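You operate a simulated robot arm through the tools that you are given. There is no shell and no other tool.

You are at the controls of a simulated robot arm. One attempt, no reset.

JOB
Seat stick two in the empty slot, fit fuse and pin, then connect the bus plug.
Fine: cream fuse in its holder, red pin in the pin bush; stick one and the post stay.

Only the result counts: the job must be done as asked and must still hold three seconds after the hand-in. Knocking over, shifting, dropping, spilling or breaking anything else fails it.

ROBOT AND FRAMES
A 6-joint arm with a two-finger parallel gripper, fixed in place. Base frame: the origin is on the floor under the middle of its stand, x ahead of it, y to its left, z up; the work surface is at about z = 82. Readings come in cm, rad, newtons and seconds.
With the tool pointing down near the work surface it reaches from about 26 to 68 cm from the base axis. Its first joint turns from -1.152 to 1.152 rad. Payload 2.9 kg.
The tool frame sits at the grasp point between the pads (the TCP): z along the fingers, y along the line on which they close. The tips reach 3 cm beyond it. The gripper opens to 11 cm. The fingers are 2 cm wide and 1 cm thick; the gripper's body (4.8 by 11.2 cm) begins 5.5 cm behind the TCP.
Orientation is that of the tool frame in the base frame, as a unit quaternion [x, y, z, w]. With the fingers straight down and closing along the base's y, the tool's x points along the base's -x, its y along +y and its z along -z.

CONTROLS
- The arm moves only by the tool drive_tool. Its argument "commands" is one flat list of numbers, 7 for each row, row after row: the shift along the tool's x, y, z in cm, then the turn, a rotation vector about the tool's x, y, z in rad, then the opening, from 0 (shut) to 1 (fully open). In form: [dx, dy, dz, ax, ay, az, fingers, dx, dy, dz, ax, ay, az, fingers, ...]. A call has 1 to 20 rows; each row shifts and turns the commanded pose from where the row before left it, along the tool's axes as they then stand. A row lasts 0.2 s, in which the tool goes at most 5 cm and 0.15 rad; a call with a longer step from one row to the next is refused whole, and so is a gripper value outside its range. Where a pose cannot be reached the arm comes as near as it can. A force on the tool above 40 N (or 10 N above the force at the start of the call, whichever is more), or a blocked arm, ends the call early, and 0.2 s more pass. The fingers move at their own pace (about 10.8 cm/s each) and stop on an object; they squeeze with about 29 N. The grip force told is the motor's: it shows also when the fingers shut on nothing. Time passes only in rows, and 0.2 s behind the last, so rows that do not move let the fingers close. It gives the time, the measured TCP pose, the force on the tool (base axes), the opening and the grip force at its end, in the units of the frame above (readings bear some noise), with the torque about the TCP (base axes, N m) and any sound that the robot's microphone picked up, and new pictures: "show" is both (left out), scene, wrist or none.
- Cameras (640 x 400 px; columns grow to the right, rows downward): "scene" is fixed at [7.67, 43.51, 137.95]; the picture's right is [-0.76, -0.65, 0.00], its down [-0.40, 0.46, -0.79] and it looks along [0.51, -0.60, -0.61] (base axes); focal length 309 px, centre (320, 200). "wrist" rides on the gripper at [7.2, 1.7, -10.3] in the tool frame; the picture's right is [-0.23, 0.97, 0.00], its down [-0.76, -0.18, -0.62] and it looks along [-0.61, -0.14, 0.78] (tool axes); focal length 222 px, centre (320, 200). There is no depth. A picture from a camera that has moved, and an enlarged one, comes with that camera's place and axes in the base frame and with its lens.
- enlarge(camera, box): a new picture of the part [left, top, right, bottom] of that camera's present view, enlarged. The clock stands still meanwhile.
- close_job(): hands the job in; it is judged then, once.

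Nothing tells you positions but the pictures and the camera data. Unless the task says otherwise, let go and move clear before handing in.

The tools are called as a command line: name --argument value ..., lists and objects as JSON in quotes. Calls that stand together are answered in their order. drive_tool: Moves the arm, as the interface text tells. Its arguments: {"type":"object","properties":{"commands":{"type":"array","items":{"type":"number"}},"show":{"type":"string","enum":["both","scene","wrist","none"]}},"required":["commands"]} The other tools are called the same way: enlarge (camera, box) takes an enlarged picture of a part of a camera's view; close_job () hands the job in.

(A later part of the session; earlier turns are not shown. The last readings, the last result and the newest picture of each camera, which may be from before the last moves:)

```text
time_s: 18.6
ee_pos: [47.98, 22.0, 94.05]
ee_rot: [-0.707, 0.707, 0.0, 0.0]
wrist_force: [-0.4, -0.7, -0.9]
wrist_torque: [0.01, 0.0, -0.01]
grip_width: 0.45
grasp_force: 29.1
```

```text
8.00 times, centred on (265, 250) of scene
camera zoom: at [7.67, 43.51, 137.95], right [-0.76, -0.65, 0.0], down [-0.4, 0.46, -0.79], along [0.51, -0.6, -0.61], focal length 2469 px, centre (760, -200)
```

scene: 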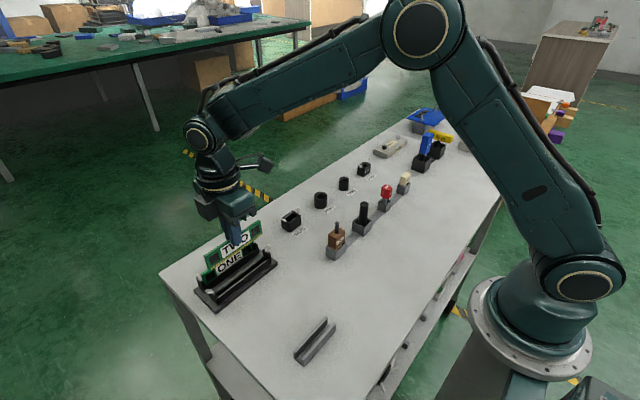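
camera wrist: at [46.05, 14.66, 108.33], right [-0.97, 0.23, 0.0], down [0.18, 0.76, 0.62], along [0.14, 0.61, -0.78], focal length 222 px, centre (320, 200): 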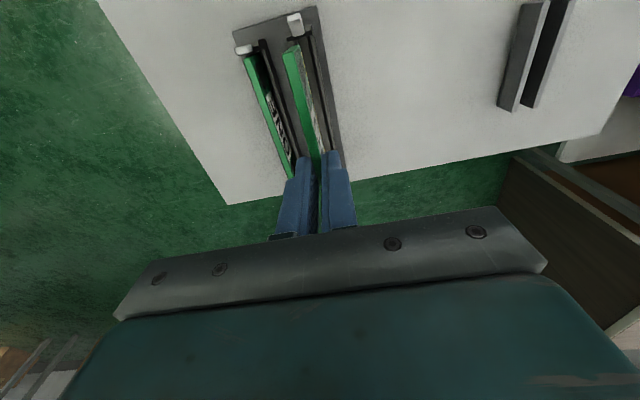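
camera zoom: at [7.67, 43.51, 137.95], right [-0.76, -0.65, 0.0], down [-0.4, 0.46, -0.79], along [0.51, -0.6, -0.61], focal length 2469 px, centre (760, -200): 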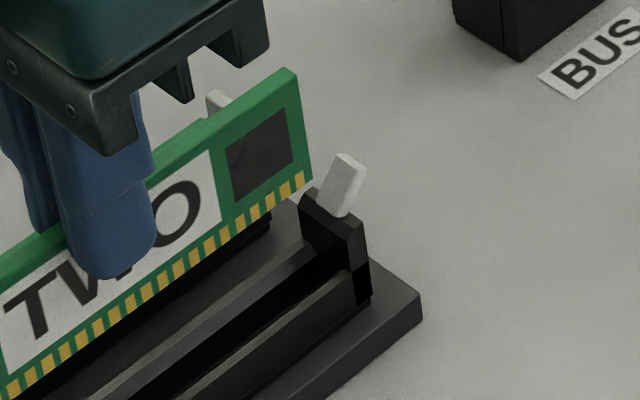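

The stick is lined up with the slot ends, and its x is about 0.1 cm too far out. I'll correct that and lower the stick toward the slot mouth.

drive_tool --commands '[0, 0.1, 0.5, 0, 0, 0, 0, 0, 0, 0.7, 0, 0, 0, 0, 0, 0, 0.7, 0, 0, 0, 0, 0, 0, 0.6, 0, 0, 0, 0, 0, 0, 0, 0, 0, 0, 0, 0, 0, 0, 0, 0, 0, 0]' --show "none"

enlarge --camera "wrist" --box '[240, 0, 368, 80]'

enlarge --camera "scene" --box '[180, 260, 250, 310]'

enlarge --camera "scene" --box '[230, 225, 300, 275]'

```text
time_s: 20.0
ee_pos: [47.75, 21.96, 91.48]
ee_rot: [0.707, -0.707, 0.0, 0.001]
wrist_force: [-0.9, -0.1, -0.6]
wrist_torque: [0.03, -0.02, 0.0]
grip_width: 0.47
grasp_force: 29.3
```

```text
5.00 times, centred on (304, 40) of wrist
camera zoom: at [46.1, 14.69, 101.83], right [-0.97, 0.23, 0.0], down [0.18, 0.76, 0.62], along [0.14, 0.61, -0.78], focal length 1111 px, centre (400, 1000)
```

zoom: 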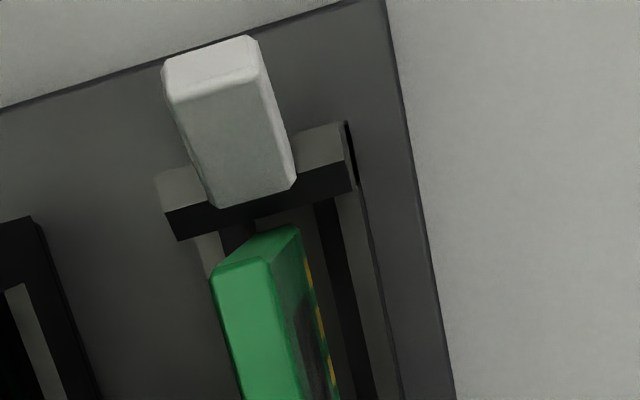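

```text
8.00 times, centred on (215, 285) of scene
camera zoom: at [7.67, 43.51, 137.95], right [-0.76, -0.65, 0.0], down [-0.4, 0.46, -0.79], along [0.51, -0.6, -0.61], focal length 2469 px, centre (1160, -480)
```

zoom: 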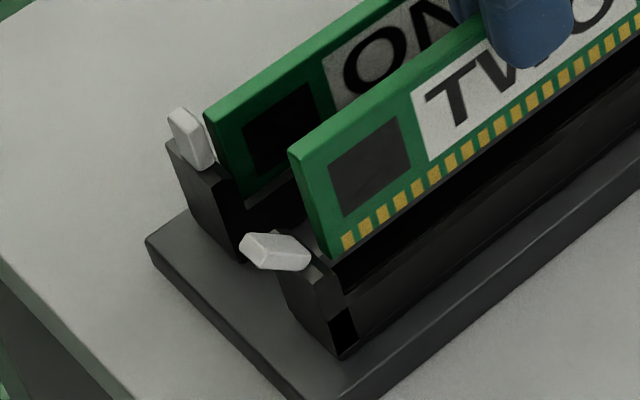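

```text
8.00 times, centred on (265, 250) of scene
camera zoom: at [7.67, 43.51, 137.95], right [-0.76, -0.65, 0.0], down [-0.4, 0.46, -0.79], along [0.51, -0.6, -0.61], focal length 2469 px, centre (760, -200)
```

zoom: 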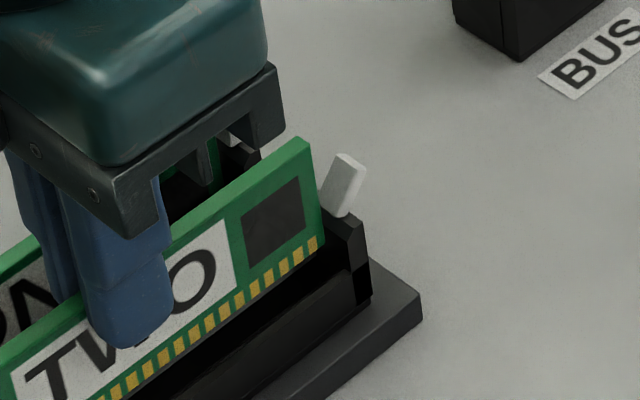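

Both ends look lined up with the slot. I'll push the stick down slowly and watch the force.

drive_tool --commands '[0, -0.04, 0.3, 0, 0, 0, 0, 0, 0, 0.25, 0, 0, 0, 0, 0, 0, 0.25, 0, 0, 0, 0, 0, 0, 0.25, 0, 0, 0, 0, 0, 0, 0, 0, 0, 0, 0]' --show "none"

enlarge --camera "scene" --box '[190, 220, 290, 310]'

enlarge --camera "wrist" --box '[240, 0, 368, 80]'

```text
time_s: 21.2
ee_pos: [47.84, 22.05, 90.3]
ee_rot: [-0.707, 0.708, 0.0, 0.001]
wrist_force: [0.8, -0.1, -0.9]
wrist_torque: [0.0, 0.01, -0.01]
grip_width: 0.48
grasp_force: 28.9
```

```text
4.44 times, centred on (240, 265) of scene
camera zoom: at [7.67, 43.51, 137.95], right [-0.76, -0.65, 0.0], down [-0.4, 0.46, -0.79], along [0.51, -0.6, -0.61], focal length 1372 px, centre (676, -89)
```

zoom: 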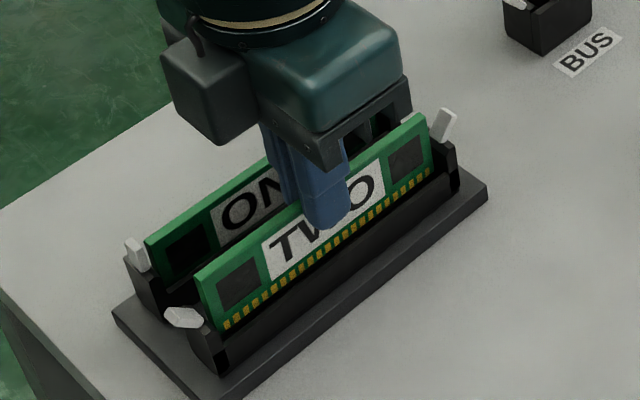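

```text
5.00 times, centred on (304, 40) of wrist
camera zoom: at [46.19, 14.74, 100.8], right [-0.97, 0.23, 0.0], down [0.18, 0.76, 0.62], along [0.14, 0.61, -0.78], focal length 1111 px, centre (400, 1000)
```

zoom: 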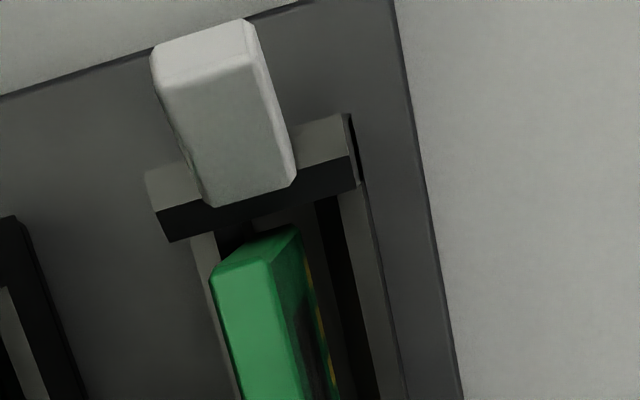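

drive_tool --commands '[0, 0, 0.2, 0, 0, 0, 0, 0, 0, 0.2, 0, 0, 0, 0, 0, 0, 0.2, 0, 0, 0, 0, 0, 0, 0, 0, 0, 0, 0]' --show "none"

enlarge --camera "scene" --box '[190, 220, 290, 310]'

enlarge --camera "wrist" --box '[240, 0, 368, 80]'

```text
time_s: 22.2
ee_pos: [47.7, 22.0, 89.96]
ee_rot: [0.707, -0.707, 0.001, 0.0]
wrist_force: [-1.2, 1.0, -0.6]
wrist_torque: [-0.01, 0.01, 0.02]
grip_width: 0.47
grasp_force: 29.1
```

```text
4.44 times, centred on (240, 265) of scene
camera zoom: at [7.67, 43.51, 137.95], right [-0.76, -0.65, 0.0], down [-0.4, 0.46, -0.79], along [0.51, -0.6, -0.61], focal length 1372 px, centre (676, -89)
```

zoom: 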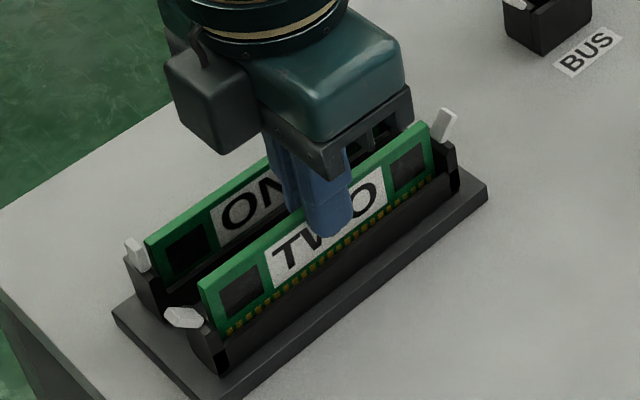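

```text
5.00 times, centred on (304, 40) of wrist
camera zoom: at [46.19, 14.71, 100.22], right [-0.97, 0.23, 0.0], down [0.18, 0.76, 0.62], along [0.14, 0.61, -0.78], focal length 1111 px, centre (400, 1000)
```

zoom: 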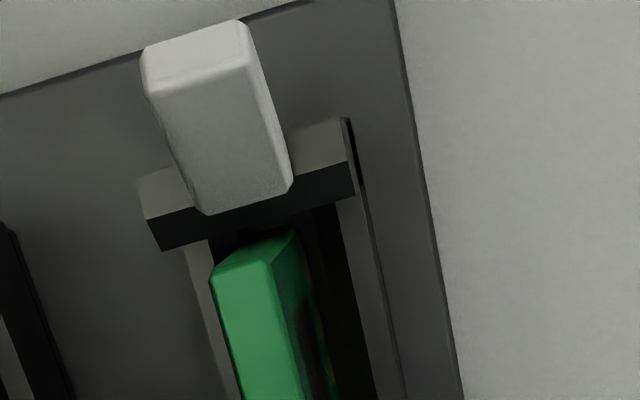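

drive_tool --commands '[0, 0, 0.2, 0, 0, 0, 0, 0, 0, 0.2, 0, 0, 0, 0, 0, 0, 0.2, 0, 0, 0, 0, 0, 0, 0, 0, 0, 0, 0]' --show "none"

enlarge --camera "scene" --box '[190, 220, 290, 310]'

enlarge --camera "wrist" --box '[240, 0, 368, 80]'

```text
time_s: 23.2
ee_pos: [47.87, 22.12, 89.49]
ee_rot: [0.707, -0.707, 0.0, -0.002]
wrist_force: [-3.9, -0.2, 20.3]
wrist_torque: [-0.1, 0.13, -0.03]
grip_width: 0.5
grasp_force: 28.8
```

```text
4.44 times, centred on (240, 265) of scene
camera zoom: at [7.63, 43.5, 137.96], right [-0.76, -0.65, 0.0], down [-0.4, 0.46, -0.79], along [0.51, -0.6, -0.61], focal length 1372 px, centre (676, -89)
```

zoom: 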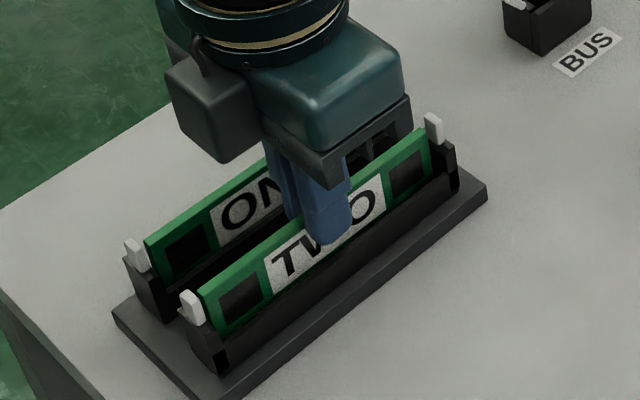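

```text
5.00 times, centred on (304, 40) of wrist
camera zoom: at [46.2, 14.77, 99.72], right [-0.97, 0.23, 0.0], down [0.18, 0.76, 0.62], along [0.14, 0.61, -0.78], focal length 1111 px, centre (400, 1000)
```

zoom: 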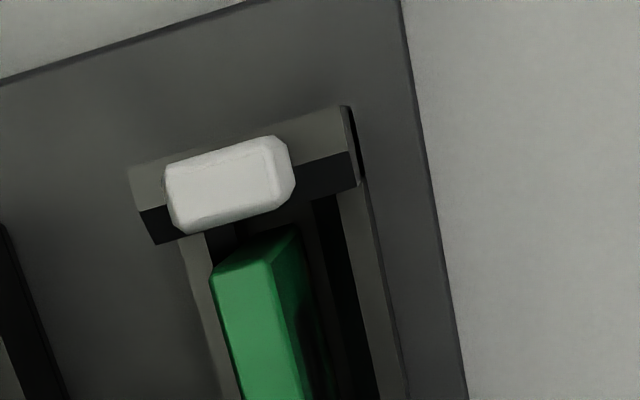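

The latches have swung upright and the force is about 20 N. I'll press a little further to be sure it is fully home.

drive_tool --commands '[0, 0, 0.1, 0, 0, 0, 0, 0, 0, 0.1, 0, 0, 0, 0, 0, 0, 0, 0, 0, 0, 0]' --show "none"

enlarge --camera "scene" --box '[190, 220, 290, 310]'

```text
time_s: 24.0
ee_pos: [47.77, 22.11, 89.09]
ee_rot: [0.707, -0.707, 0.001, -0.002]
wrist_force: [0.5, 2.9, 20.0]
wrist_torque: [0.09, -0.03, 0.03]
grip_width: 0.47
grasp_force: 29.0
```

```text
4.44 times, centred on (240, 265) of scene
camera zoom: at [7.64, 43.51, 137.95], right [-0.76, -0.65, 0.0], down [-0.4, 0.46, -0.79], along [0.51, -0.6, -0.61], focal length 1372 px, centre (676, -89)
```

zoom: 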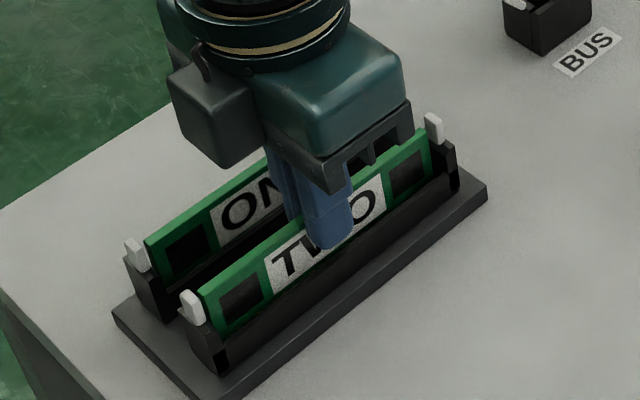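

The stick no longer moves and the fingers slipped slightly at 20 N. I'll let go, rise, close the fingers and press the top edge to make sure it's seated.

drive_tool --commands '[0, 0, 0, 0, 0, 0, 0.15, 0, 0, 0, 0, 0, 0, 0.2, 0, 0, 0, 0, 0, 0, 0.2, 0, 0, -1.5, 0, 0, 0, 0.2, 0, 0, -2, 0, 0, 0, 0.2, 0, 0, -1, 0, 0, 0, 0.2, 0, 0, 0, 0, 0, 0, 0, 0, 0, 0, 0, 0, 0, 0, 0, 0, 0, 0, 0, 0, 0]'

enlarge --camera "scene" --box '[190, 220, 290, 310]'

enlarge --camera "wrist" --box '[220, 0, 380, 200]'

```text
time_s: 26.0
ee_pos: [47.92, 21.97, 93.61]
ee_rot: [0.708, -0.706, 0.0, 0.0]
wrist_force: [1.0, -0.2, 0.7]
wrist_torque: [0.0, 0.01, -0.01]
grip_width: 0.03
grasp_force: 28.6
camera wrist: at [46.22, 14.7, 103.87], right [-0.97, 0.23, 0.0], down [0.18, 0.76, 0.62], along [0.14, 0.61, -0.78], focal length 222 px, centre (320, 200)
```

scene: 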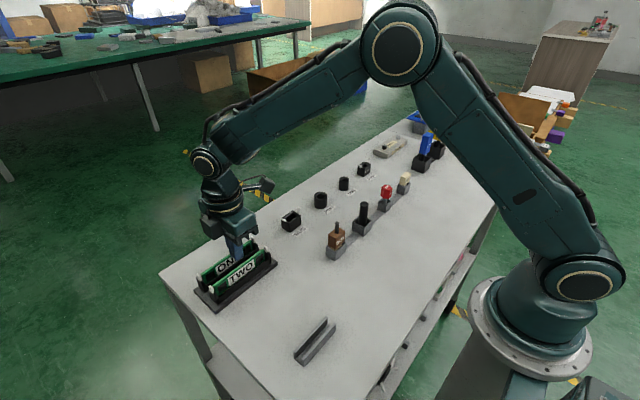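
wrist: 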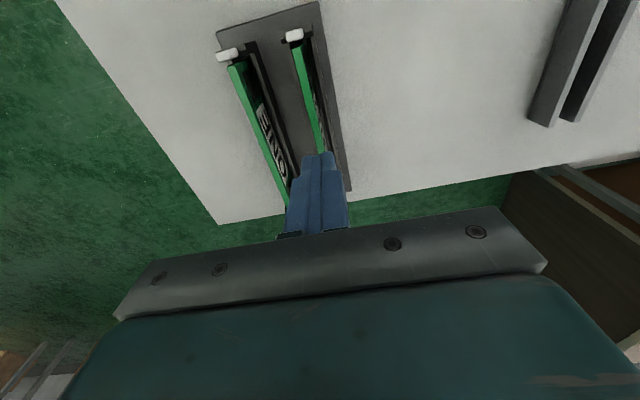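

```text
4.44 times, centred on (240, 265) of scene
camera zoom: at [7.67, 43.51, 137.95], right [-0.76, -0.65, 0.0], down [-0.4, 0.46, -0.79], along [0.51, -0.6, -0.61], focal length 1372 px, centre (676, -89)
```

zoom: 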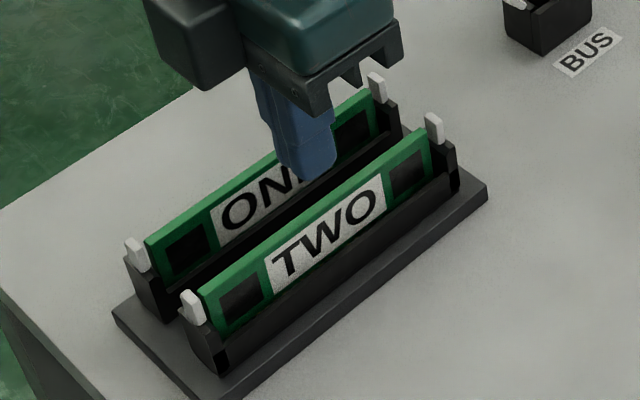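

```text
2.00 times, centred on (300, 100) of wrist
camera zoom: at [46.22, 14.7, 103.87], right [-0.97, 0.23, 0.0], down [0.18, 0.76, 0.62], along [0.14, 0.61, -0.78], focal length 444 px, centre (360, 400)
```

zoom: 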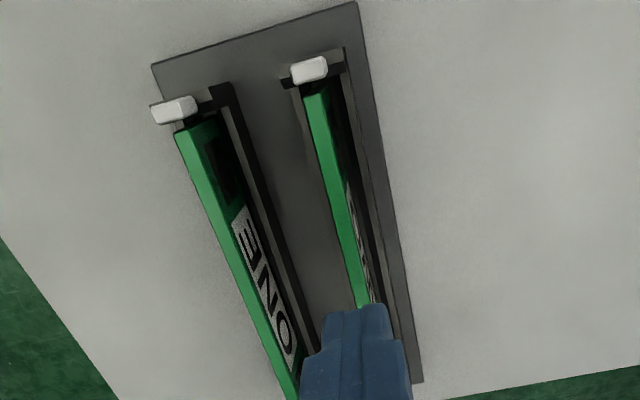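

TWO now looks like ONE, latches upright. I'll press gently on its top edge with closed fingers as a check.

drive_tool --commands '[0, 0, 1.2, 0, 0, 0, 0, 0, 0, 1.2, 0, 0, 0, 0, 0, 0, 0.3, 0, 0, 0, 0, 0, 0, 0.15, 0, 0, 0, 0, 0, 0, 0.15, 0, 0, 0, 0, 0, 0, 0.1, 0, 0, 0, 0, 0, 0, 0, 0, 0, 0, 0]' --show "none"

```text
time_s: 27.7
ee_pos: [47.92, 22.07, 90.71]
ee_rot: [-0.706, 0.708, -0.001, 0.001]
wrist_force: [-4.2, -2.7, 9.2]
wrist_torque: [-0.09, 0.13, 0.03]
grip_width: 0.0
grasp_force: 28.8
stopped in row 7: the force on the tool passed its limit at 41 N (the readings are from after the stop); the commanded pose is now the measured one
```

It held 41 N with its top at z≈87.6, the same height as ONE, so it is seated. I'll lift clear and check, then go look at the fuse and its holder.

drive_tool --commands '[0, 0, -1.5, 0, 0, 0, 0, 0, 0, -3, 0, 0, 0, 0, 0, 0, -4, 0, 0, 0, 0, 0, 0, -4, 0, 0, 0, 0, 0, 0, 0, 0, 0, 0, 0.3]' --show "scene"

enlarge --camera "scene" --box '[190, 220, 290, 310]'

enlarge --camera "scene" --box '[320, 150, 420, 220]'

enlarge --camera "scene" --box '[270, 190, 370, 265]'

```text
time_s: 28.9
ee_pos: [47.79, 22.14, 103.09]
ee_rot: [-0.707, 0.708, -0.001, 0.002]
wrist_force: [-0.6, -0.6, 0.6]
wrist_torque: [-0.02, 0.01, 0.02]
grip_width: 3.28
grasp_force: 0.0
```

scene: 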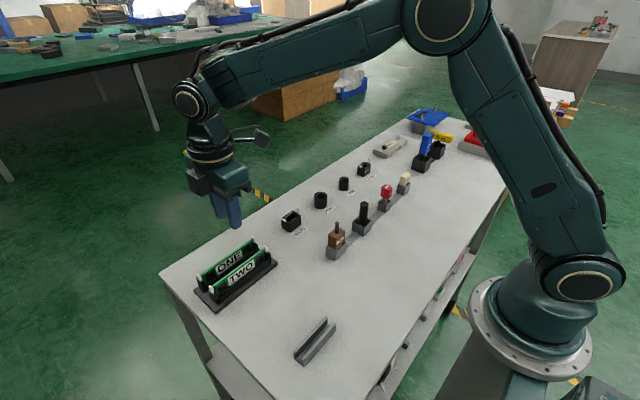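

```text
4.44 times, centred on (240, 265) of scene
camera zoom: at [7.67, 43.51, 137.95], right [-0.76, -0.65, 0.0], down [-0.4, 0.46, -0.79], along [0.51, -0.6, -0.61], focal length 1372 px, centre (676, -89)
```

zoom: 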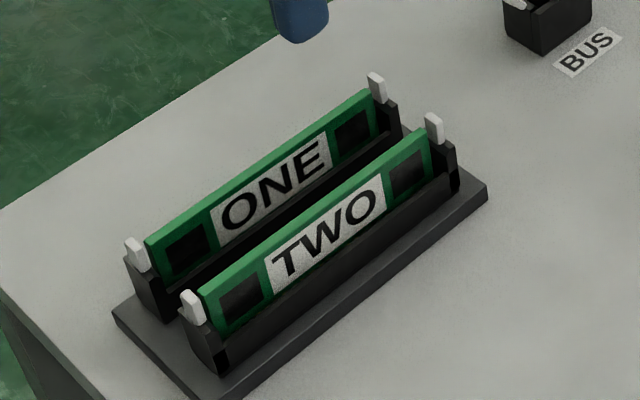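

```text
5.71 times, centred on (370, 185) of scene
camera zoom: at [7.67, 43.51, 137.95], right [-0.76, -0.65, 0.0], down [-0.4, 0.46, -0.79], along [0.51, -0.6, -0.61], focal length 1764 px, centre (34, 286)
```

zoom: 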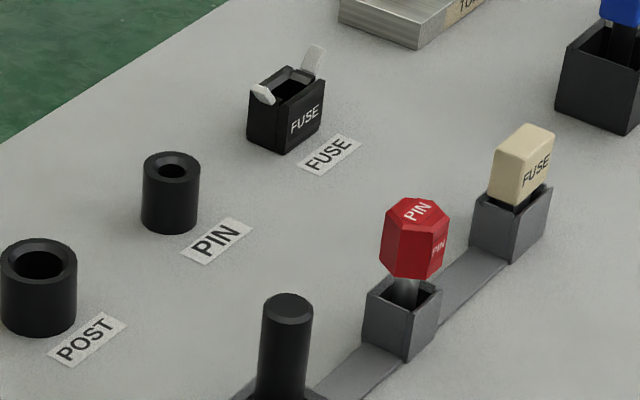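

```text
5.33 times, centred on (320, 228) of scene
camera zoom: at [7.67, 43.51, 137.95], right [-0.76, -0.65, 0.0], down [-0.4, 0.46, -0.79], along [0.51, -0.6, -0.61], focal length 1646 px, centre (320, 53)
```

zoom: 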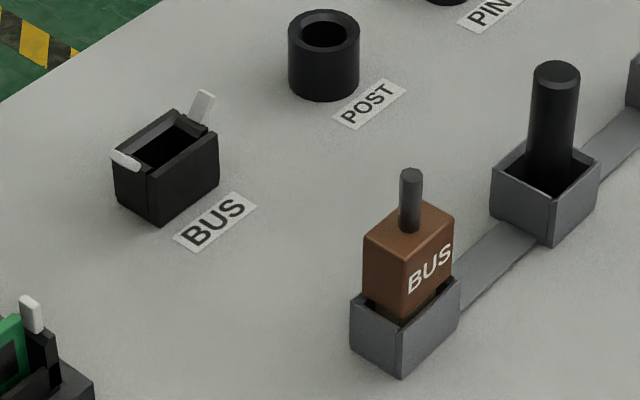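

TWO is seated with both latches closed. I'll now travel above the cream fuse and its holder to look.

drive_tool --commands '[4.2, 0.8, 0, 0, 0, 0, 1, 4.2, 0.8, 0, 0, 0, 0, 1, 4.2, 0.8, 0, 0, 0, 0, 1, 4.2, 0.8, 0, 0, 0, 0, 1, 4.2, 0.8, 0, 0, 0, 0, 1, 4.2, 0.8, 0, 0, 0, 0, 1, 4.2, 0.8, 0, 0, 0, 0, 1, 4.2, 0.8, 0, 0, 0, 0, 1, 4.2, 0.8, 0, 0, 0, 0, 1, 4.2, 0.8, 0, 0, 0, 0, 1, 4.2, 0.8, 0, 0, 0, 0, 1, 3.0, 0.8, 0, 0, 0, 0, 1, 0, 0, 0, 0, 0, 0, 1, 0, 0, 0, 0, 0, 0, 1]'

```text
time_s: 31.9
ee_pos: [38.23, -27.04, 103.18]
ee_rot: [-0.707, 0.707, -0.001, 0.002]
wrist_force: [0.2, 0.0, -0.1]
wrist_torque: [-0.02, 0.0, -0.01]
grip_width: 10.98
grasp_force: 0.0
camera wrist: at [36.48, -34.3, 113.5], right [-0.97, 0.23, 0.0], down [0.18, 0.76, 0.62], along [0.15, 0.61, -0.78], focal length 222 px, centre (320, 200)
```

scene: 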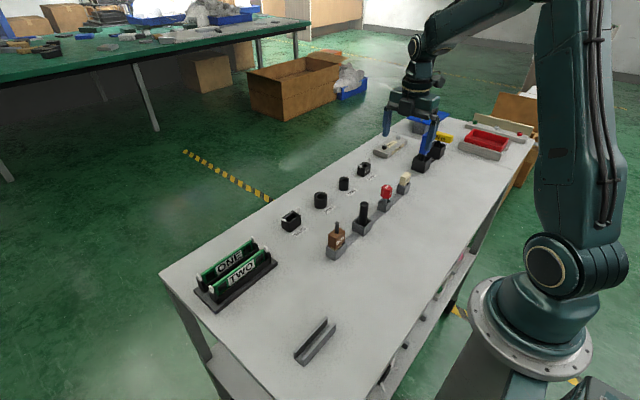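
wrist: 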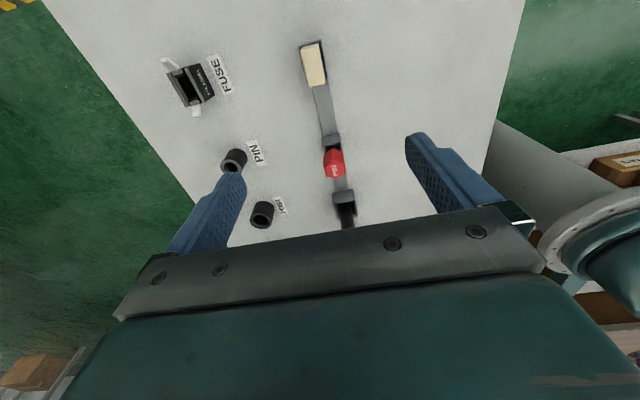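

enlarge --camera "wrist" --box '[280, 30, 376, 90]'

enlarge --camera "wrist" --box '[145, 45, 241, 125]'

enlarge --camera "wrist" --box '[210, 120, 370, 230]'

enlarge --camera "scene" --box '[385, 165, 425, 200]'

enlarge --camera "scene" --box '[345, 150, 395, 190]'

```text
6.67 times, centred on (328, 60) of wrist
camera zoom: at [36.48, -34.3, 113.5], right [-0.97, 0.23, 0.0], down [0.18, 0.76, 0.62], along [0.15, 0.61, -0.78], focal length 1481 px, centre (267, 1133)
```

zoom: 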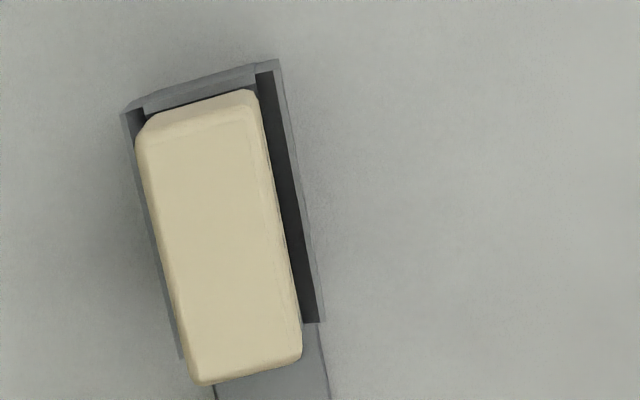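

```text
5.00 times, centred on (193, 85) of wrist
camera zoom: at [36.48, -34.3, 113.5], right [-0.97, 0.23, 0.0], down [0.18, 0.76, 0.62], along [0.15, 0.61, -0.78], focal length 1111 px, centre (955, 775)
```

zoom: 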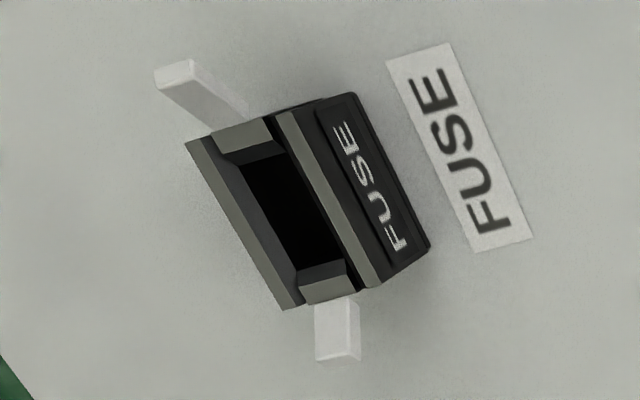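

```text
3.64 times, centred on (290, 175) of wrist
camera zoom: at [36.48, -34.3, 113.5], right [-0.97, 0.23, 0.0], down [0.18, 0.76, 0.62], along [0.15, 0.61, -0.78], focal length 808 px, centre (429, 291)
```

zoom: 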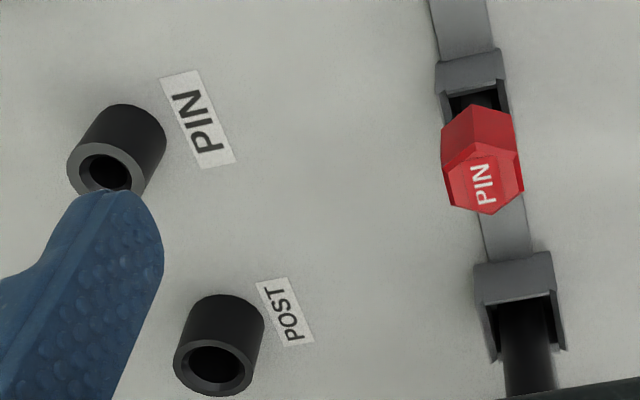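

```text
11.43 times, centred on (405, 182) of scene
camera zoom: at [7.67, 43.51, 137.95], right [-0.76, -0.65, 0.0], down [-0.4, 0.46, -0.79], along [0.51, -0.6, -0.61], focal length 3528 px, centre (-651, 400)
```

zoom: 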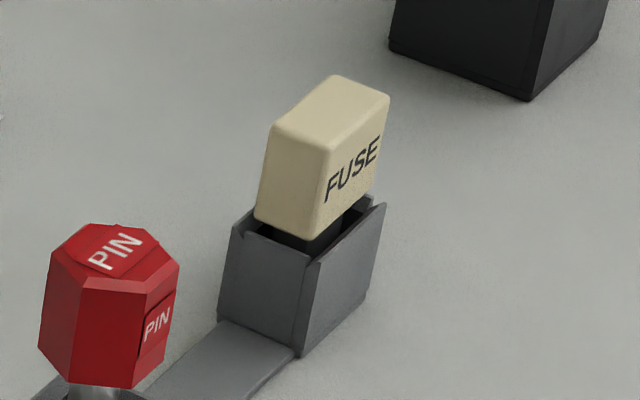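

```text
10.00 times, centred on (370, 170) of scene
camera zoom: at [7.67, 43.51, 137.95], right [-0.76, -0.65, 0.0], down [-0.4, 0.46, -0.79], along [0.51, -0.6, -0.61], focal length 3087 px, centre (-180, 500)
```

zoom: 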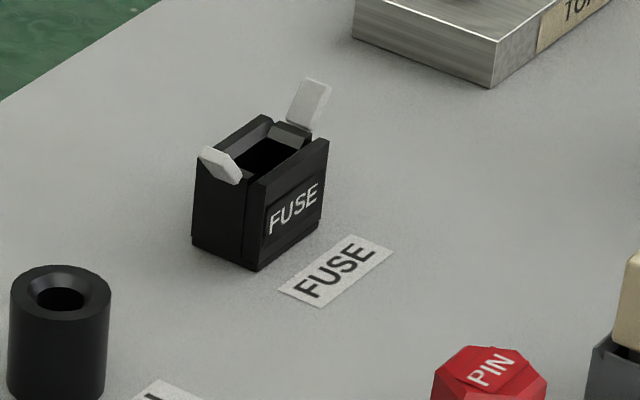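

The fuse block is about 1.65 × 3.4 cm at (37.9, −31.0), with its top near z≈88.2. Its holder is near (52.6, −32.1), aligned with the axes. I'll move over the fuse to look closer.

drive_tool --commands '[1.97, 0.15, 2.5, 0, 0, 0, 0.5, 1.97, 0.15, 2.5, 0, 0, 0, 0.5, 0, 0, 2.5, 0, 0, 0, 0.5, 0, 0, 0, 0, 0, 0, 0.5, 0, 0, 0, 0, 0, 0, 0.5]'

enlarge --camera "wrist" --box '[270, 70, 398, 200]'

enlarge --camera "scene" --box '[375, 150, 455, 210]'

```text
time_s: 33.1
ee_pos: [38.04, -31.15, 95.5]
ee_rot: [-0.706, 0.708, -0.002, 0.001]
wrist_force: [-0.2, 0.8, -0.7]
wrist_torque: [0.01, -0.01, 0.01]
grip_width: 5.5
grasp_force: 0.0
camera wrist: at [36.29, -38.45, 105.84], right [-0.97, 0.23, 0.0], down [0.18, 0.76, 0.62], along [0.15, 0.61, -0.78], focal length 222 px, centre (320, 200)
```

scene: 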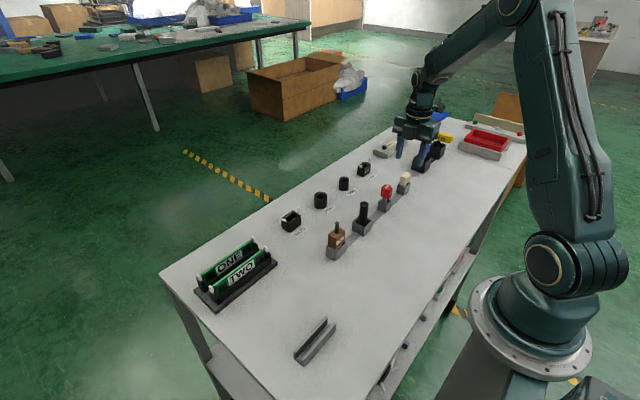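
wrist: 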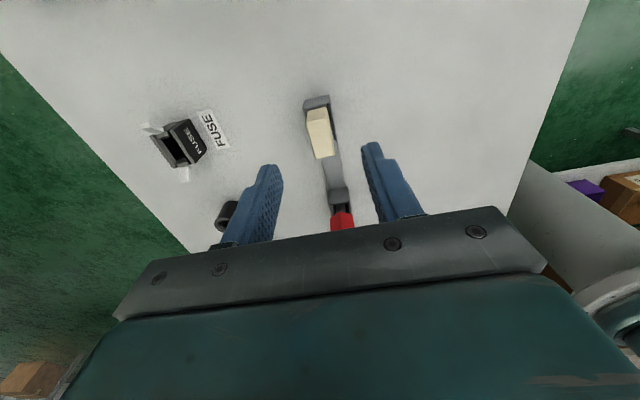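

```text
3.08 times, centred on (334, 135) of wrist
camera zoom: at [36.29, -38.45, 105.84], right [-0.97, 0.23, 0.0], down [0.18, 0.76, 0.62], along [0.15, 0.61, -0.78], focal length 684 px, centre (277, 400)
```

zoom: 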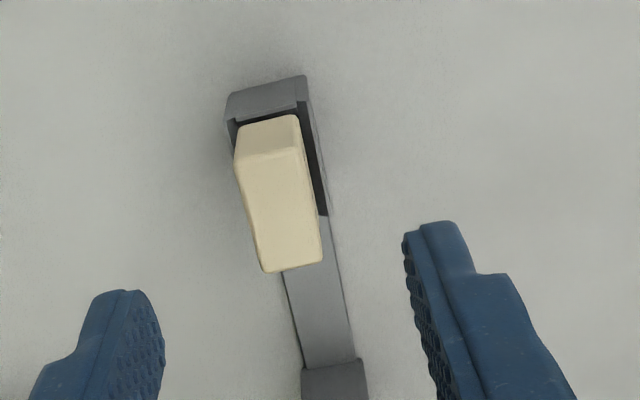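

```text
6.67 times, centred on (415, 180) of scene
camera zoom: at [7.67, 43.51, 137.95], right [-0.76, -0.65, 0.0], down [-0.4, 0.46, -0.79], along [0.51, -0.6, -0.61], focal length 2058 px, centre (-313, 333)
```

zoom: 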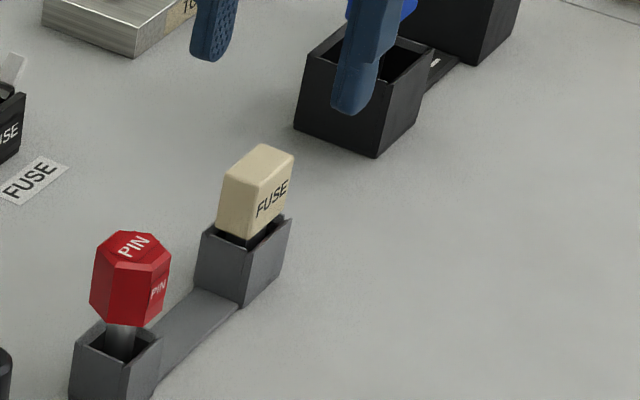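

drive_tool --commands '[-0.16, 0.07, 1.5, 0, 0, 0, 0.5, 0, 0, 1.6, 0, 0, 0, 0.5, 0, 0, 1.5, 0, 0, 0, 0.5, 0, 0, 1.5, 0, 0, 0, 0.5, 0, 0, 0, 0, 0, 0, 0.5, 0, 0, 0, 0, 0, 0, 0.5]'

enlarge --camera "wrist" --box '[270, 100, 398, 220]'

enlarge --camera "scene" --box '[375, 140, 455, 200]'

```text
time_s: 34.5
ee_pos: [37.97, -30.7, 89.48]
ee_rot: [-0.706, 0.708, -0.001, 0.001]
wrist_force: [0.2, 0.5, 0.0]
wrist_torque: [0.02, -0.01, 0.02]
grip_width: 5.5
grasp_force: 0.0
camera wrist: at [36.18, -38.08, 99.84], right [-0.97, 0.23, 0.0], down [0.18, 0.76, 0.62], along [0.15, 0.61, -0.78], focal length 222 px, centre (320, 200)
```

scene: 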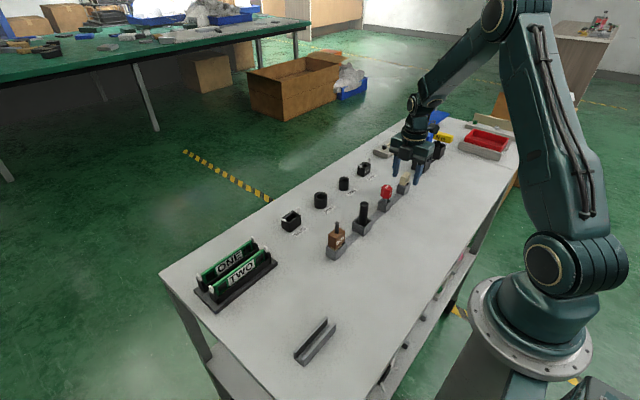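
wrist: 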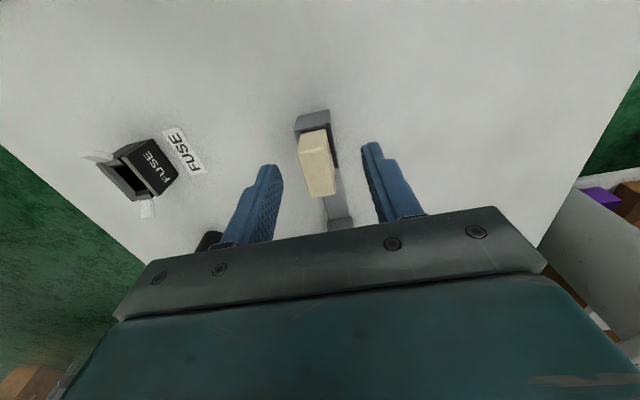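

```text
3.33 times, centred on (334, 160) of wrist
camera zoom: at [36.18, -38.08, 99.84], right [-0.97, 0.23, 0.0], down [0.18, 0.76, 0.62], along [0.15, 0.61, -0.78], focal length 740 px, centre (273, 333)
```

zoom: 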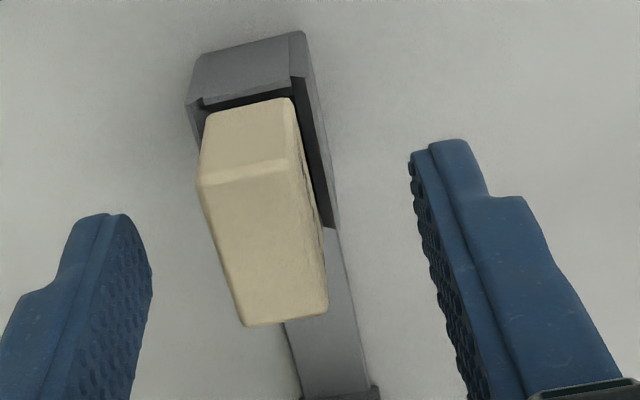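

```text
6.67 times, centred on (415, 170) of scene
camera zoom: at [7.67, 43.51, 137.95], right [-0.76, -0.65, 0.0], down [-0.4, 0.46, -0.79], along [0.51, -0.6, -0.61], focal length 2058 px, centre (-313, 400)
```

zoom: 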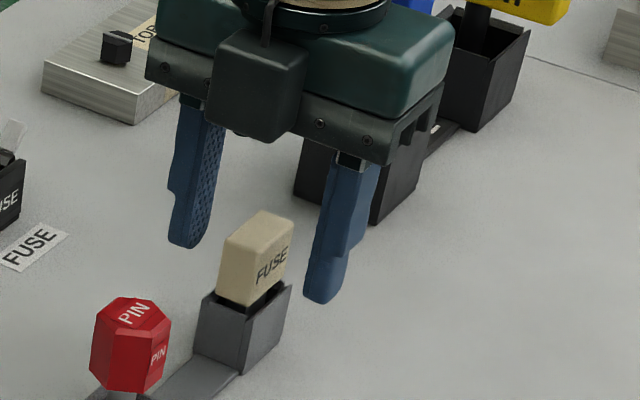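

drive_tool --commands '[0.2, -0.08, 0.0, 0, 0, 0, 0.5, 0, 0, 0, 0, 0, 0, 0.5, 0, 0, 0, 0, 0, 0, 0.5]' --show "none"

enlarge --camera "wrist" --box '[240, 100, 400, 220]'

```text
time_s: 35.3
ee_pos: [37.89, -31.01, 89.48]
ee_rot: [-0.707, 0.708, -0.001, 0.002]
wrist_force: [-0.7, 0.5, 0.8]
wrist_torque: [-0.02, 0.01, 0.0]
grip_width: 5.53
grasp_force: 0.1
```

```text
3.33 times, centred on (320, 160) of wrist
camera zoom: at [36.26, -38.32, 99.81], right [-0.97, 0.23, 0.0], down [0.18, 0.76, 0.62], along [0.15, 0.61, -0.78], focal length 740 px, centre (320, 333)
```

zoom: 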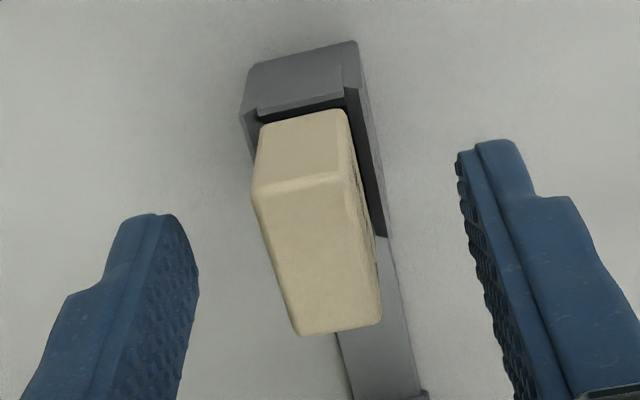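

Aligned with the fuse. Closing on it now.

drive_tool --commands '[0, 0, 0, 0, 0, 0, 0.3, 0, 0, 0, 0, 0, 0, 0.2, 0, 0, 0, 0, 0, 0, 0.1, 0, 0, 0, 0, 0, 0, 0, 0, 0, 0, 0, 0, 0, 0]' --show "none"

enlarge --camera "wrist" --box '[240, 100, 400, 220]'

enlarge --camera "scene" --box '[375, 140, 455, 200]'

```text
time_s: 36.5
ee_pos: [37.97, -31.13, 89.57]
ee_rot: [-0.706, 0.708, -0.001, 0.001]
wrist_force: [0.9, 1.1, 0.1]
wrist_torque: [-0.02, 0.0, -0.03]
grip_width: 1.7
grasp_force: 28.7
```

```text
3.33 times, centred on (320, 160) of wrist
camera zoom: at [36.26, -38.31, 99.82], right [-0.97, 0.23, 0.0], down [0.18, 0.76, 0.62], along [0.15, 0.61, -0.78], focal length 740 px, centre (320, 333)
```

zoom: 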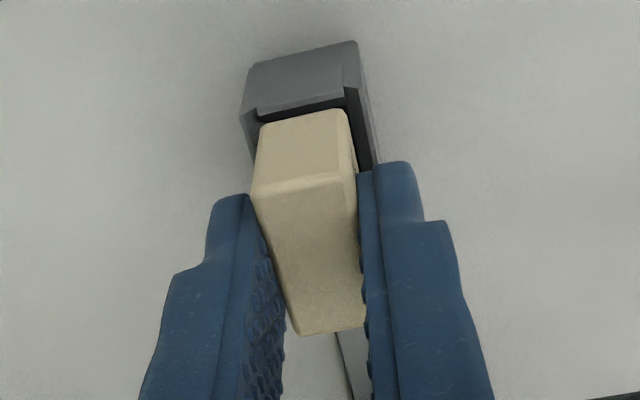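

```text
6.67 times, centred on (415, 170) of scene
camera zoom: at [7.67, 43.51, 137.95], right [-0.76, -0.65, 0.0], down [-0.4, 0.46, -0.79], along [0.51, -0.6, -0.61], focal length 2058 px, centre (-313, 400)
```

zoom: 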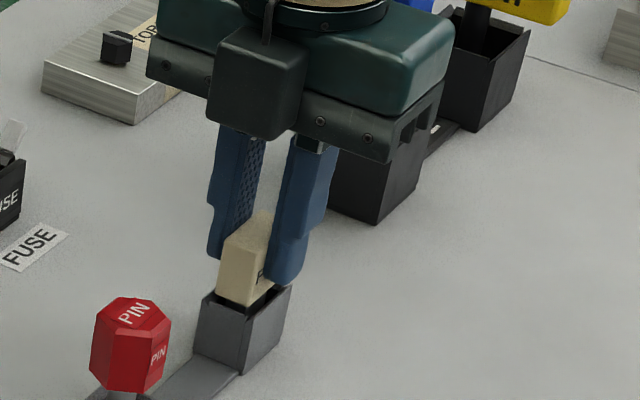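

Gripped at 1.7 cm. Lifting it straight up.

drive_tool --commands '[0, 0, -0.4, 0, 0, 0, 0, 0, 0, -0.8, 0, 0, 0, 0, 0, 0, -1.5, 0, 0, 0, 0, 0, 0, -2, 0, 0, 0, 0, 0, 0, -2, 0, 0, 0, 0, 0, 0, -1.5, 0, 0, 0, 0, 0, 0, 0, 0, 0, 0, 0, 0, 0, 0, 0, 0, 0, 0]'

enlarge --camera "scene" --box '[365, 130, 445, 190]'

enlarge --camera "wrist" --box '[240, 100, 400, 220]'

enlarge --camera "wrist" --box '[130, 90, 240, 190]'

```text
time_s: 38.3
ee_pos: [37.86, -31.03, 97.66]
ee_rot: [-0.706, 0.708, -0.002, 0.001]
wrist_force: [-0.1, 0.1, -0.3]
wrist_torque: [-0.03, 0.0, 0.0]
grip_width: 1.67
grasp_force: 29.5
camera wrist: at [36.29, -38.37, 107.91], right [-0.97, 0.23, 0.0], down [0.18, 0.76, 0.62], along [0.15, 0.61, -0.78], focal length 222 px, centre (320, 200)
```

scene: 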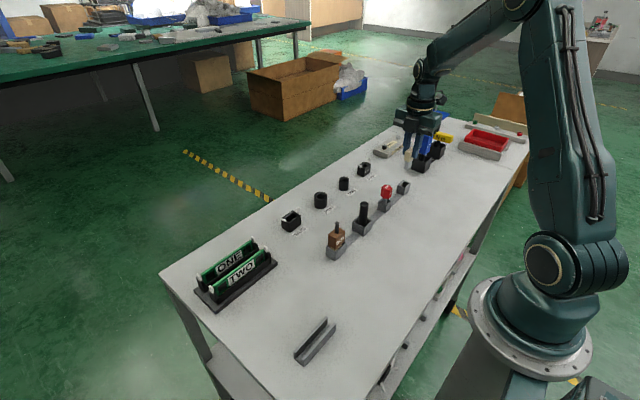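
wrist: 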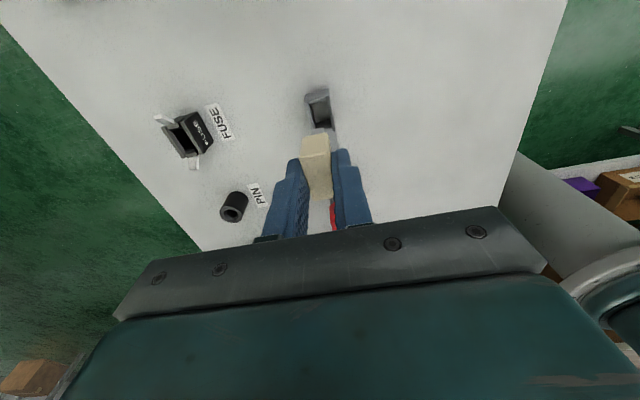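

```text
6.67 times, centred on (405, 160) of scene
camera zoom: at [7.67, 43.51, 137.95], right [-0.76, -0.65, 0.0], down [-0.4, 0.46, -0.79], along [0.51, -0.6, -0.61], focal length 2058 px, centre (-247, 467)
```

zoom: 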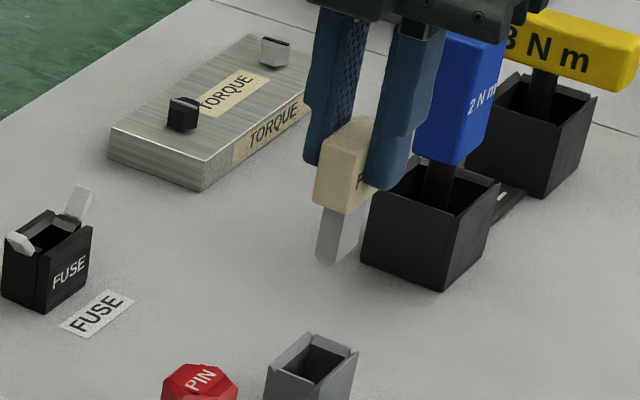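

```text
3.33 times, centred on (320, 160) of wrist
camera zoom: at [36.29, -38.37, 107.91], right [-0.97, 0.23, 0.0], down [0.18, 0.76, 0.62], along [0.15, 0.61, -0.78], focal length 740 px, centre (320, 333)
```

zoom: 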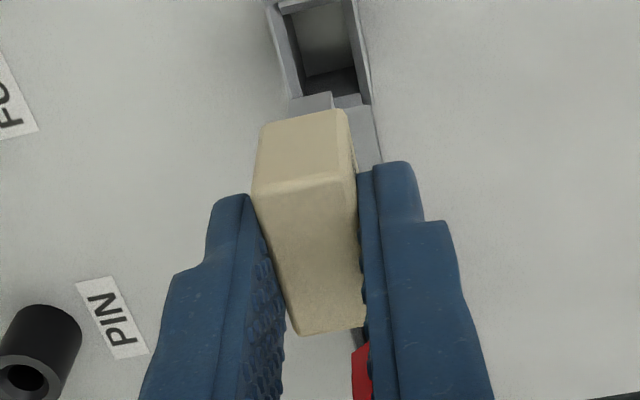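

```text
4.00 times, centred on (185, 140) of wrist
camera zoom: at [36.29, -38.37, 107.91], right [-0.97, 0.23, 0.0], down [0.18, 0.76, 0.62], along [0.15, 0.61, -0.78], focal length 888 px, centre (860, 440)
```

zoom: 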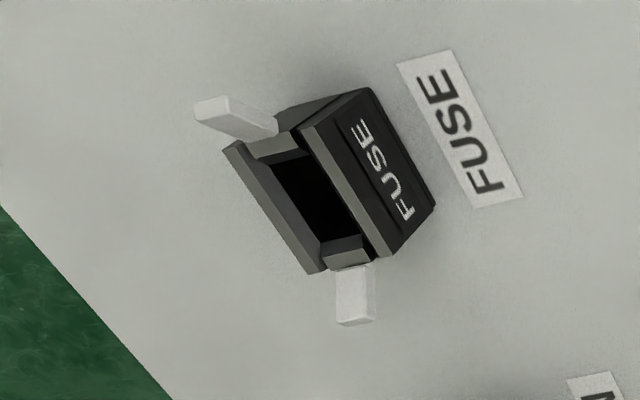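

The fuse is out, with its metal blade below. I'll carry it toward the holder, keeping back in y so the camera can see the holder first.

drive_tool --commands '[-1, -3.68, 0, 0, 0, 0, 0, -1, -3.68, 0, 0, 0, 0, 0, -1, -3.68, 0, 0, 0, 0, 0, -1, -3.68, 0, 0, 0, 0, 0, 0, 0, 0, 0, 0, 0, 0, 0, 0, 0, 0, 0, 0, 0]'

drive_tool --commands '[0, 0, 0, 0, 0, 0, 0]' --show "none"

enlarge --camera "wrist" --box '[260, 40, 388, 160]'

enlarge --camera "scene" --box '[325, 125, 405, 195]'

```text
time_s: 39.7
ee_pos: [52.79, -27.11, 97.63]
ee_rot: [-0.707, 0.707, 0.0, 0.001]
wrist_force: [-0.8, -0.7, -1.1]
wrist_torque: [0.0, 0.02, 0.02]
grip_width: 1.66
grasp_force: 29.1
camera wrist: at [51.04, -34.44, 107.95], right [-0.97, 0.23, 0.0], down [0.18, 0.76, 0.62], along [0.15, 0.61, -0.78], focal length 222 px, centre (320, 200)
```

scene: 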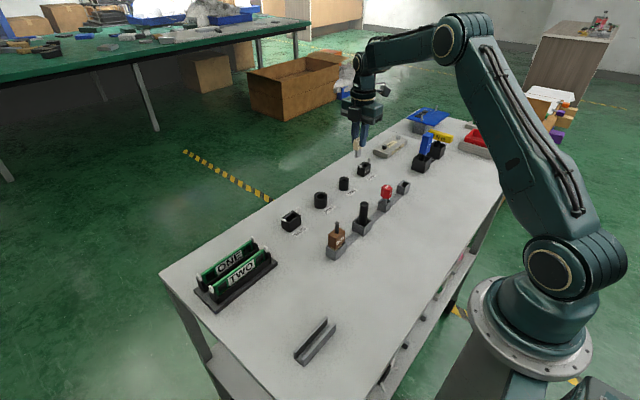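
wrist: 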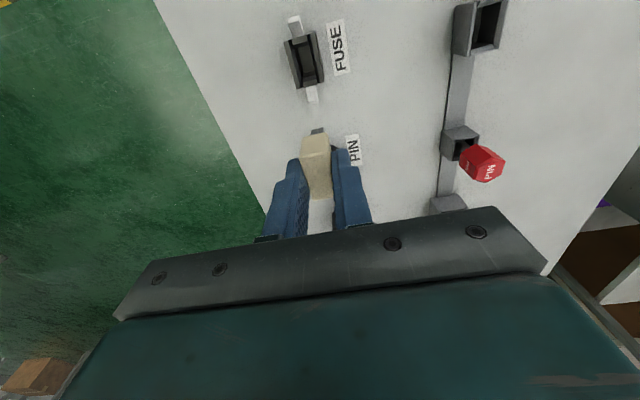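

```text
time_s: 40.1
ee_pos: [52.76, -27.01, 97.65]
ee_rot: [-0.707, 0.707, -0.002, 0.001]
wrist_force: [-0.8, 0.0, 0.1]
wrist_torque: [0.02, 0.03, -0.01]
grip_width: 1.66
grasp_force: 29.2
```

```text
3.33 times, centred on (324, 100) of wrist
camera zoom: at [51.03, -34.45, 107.96], right [-0.97, 0.23, 0.0], down [0.18, 0.76, 0.62], along [0.15, 0.61, -0.78], focal length 740 px, centre (307, 533)
```

zoom: 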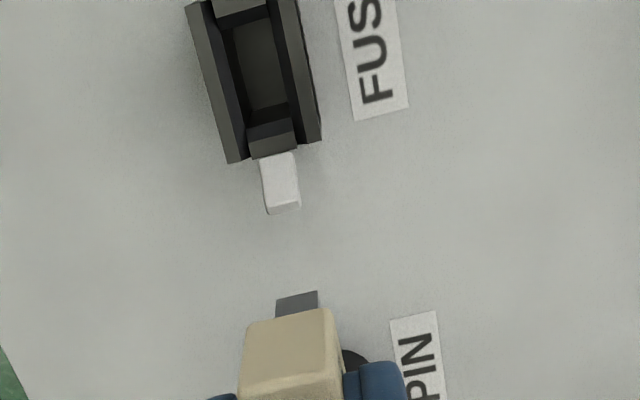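

```text
5.71 times, centred on (365, 160) of scene
camera zoom: at [7.67, 43.51, 137.95], right [-0.76, -0.65, 0.0], down [-0.4, 0.46, -0.79], along [0.51, -0.6, -0.61], focal length 1764 px, centre (63, 429)
```

zoom: 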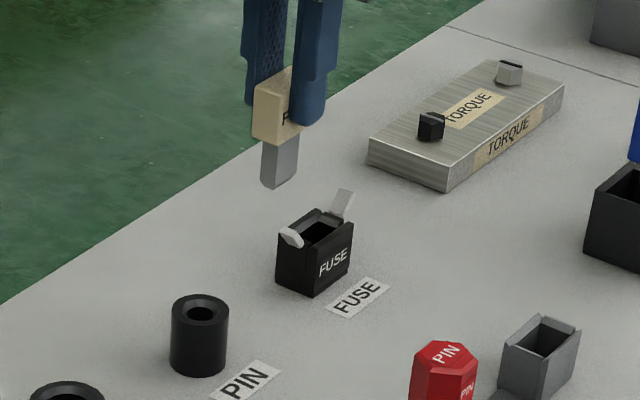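

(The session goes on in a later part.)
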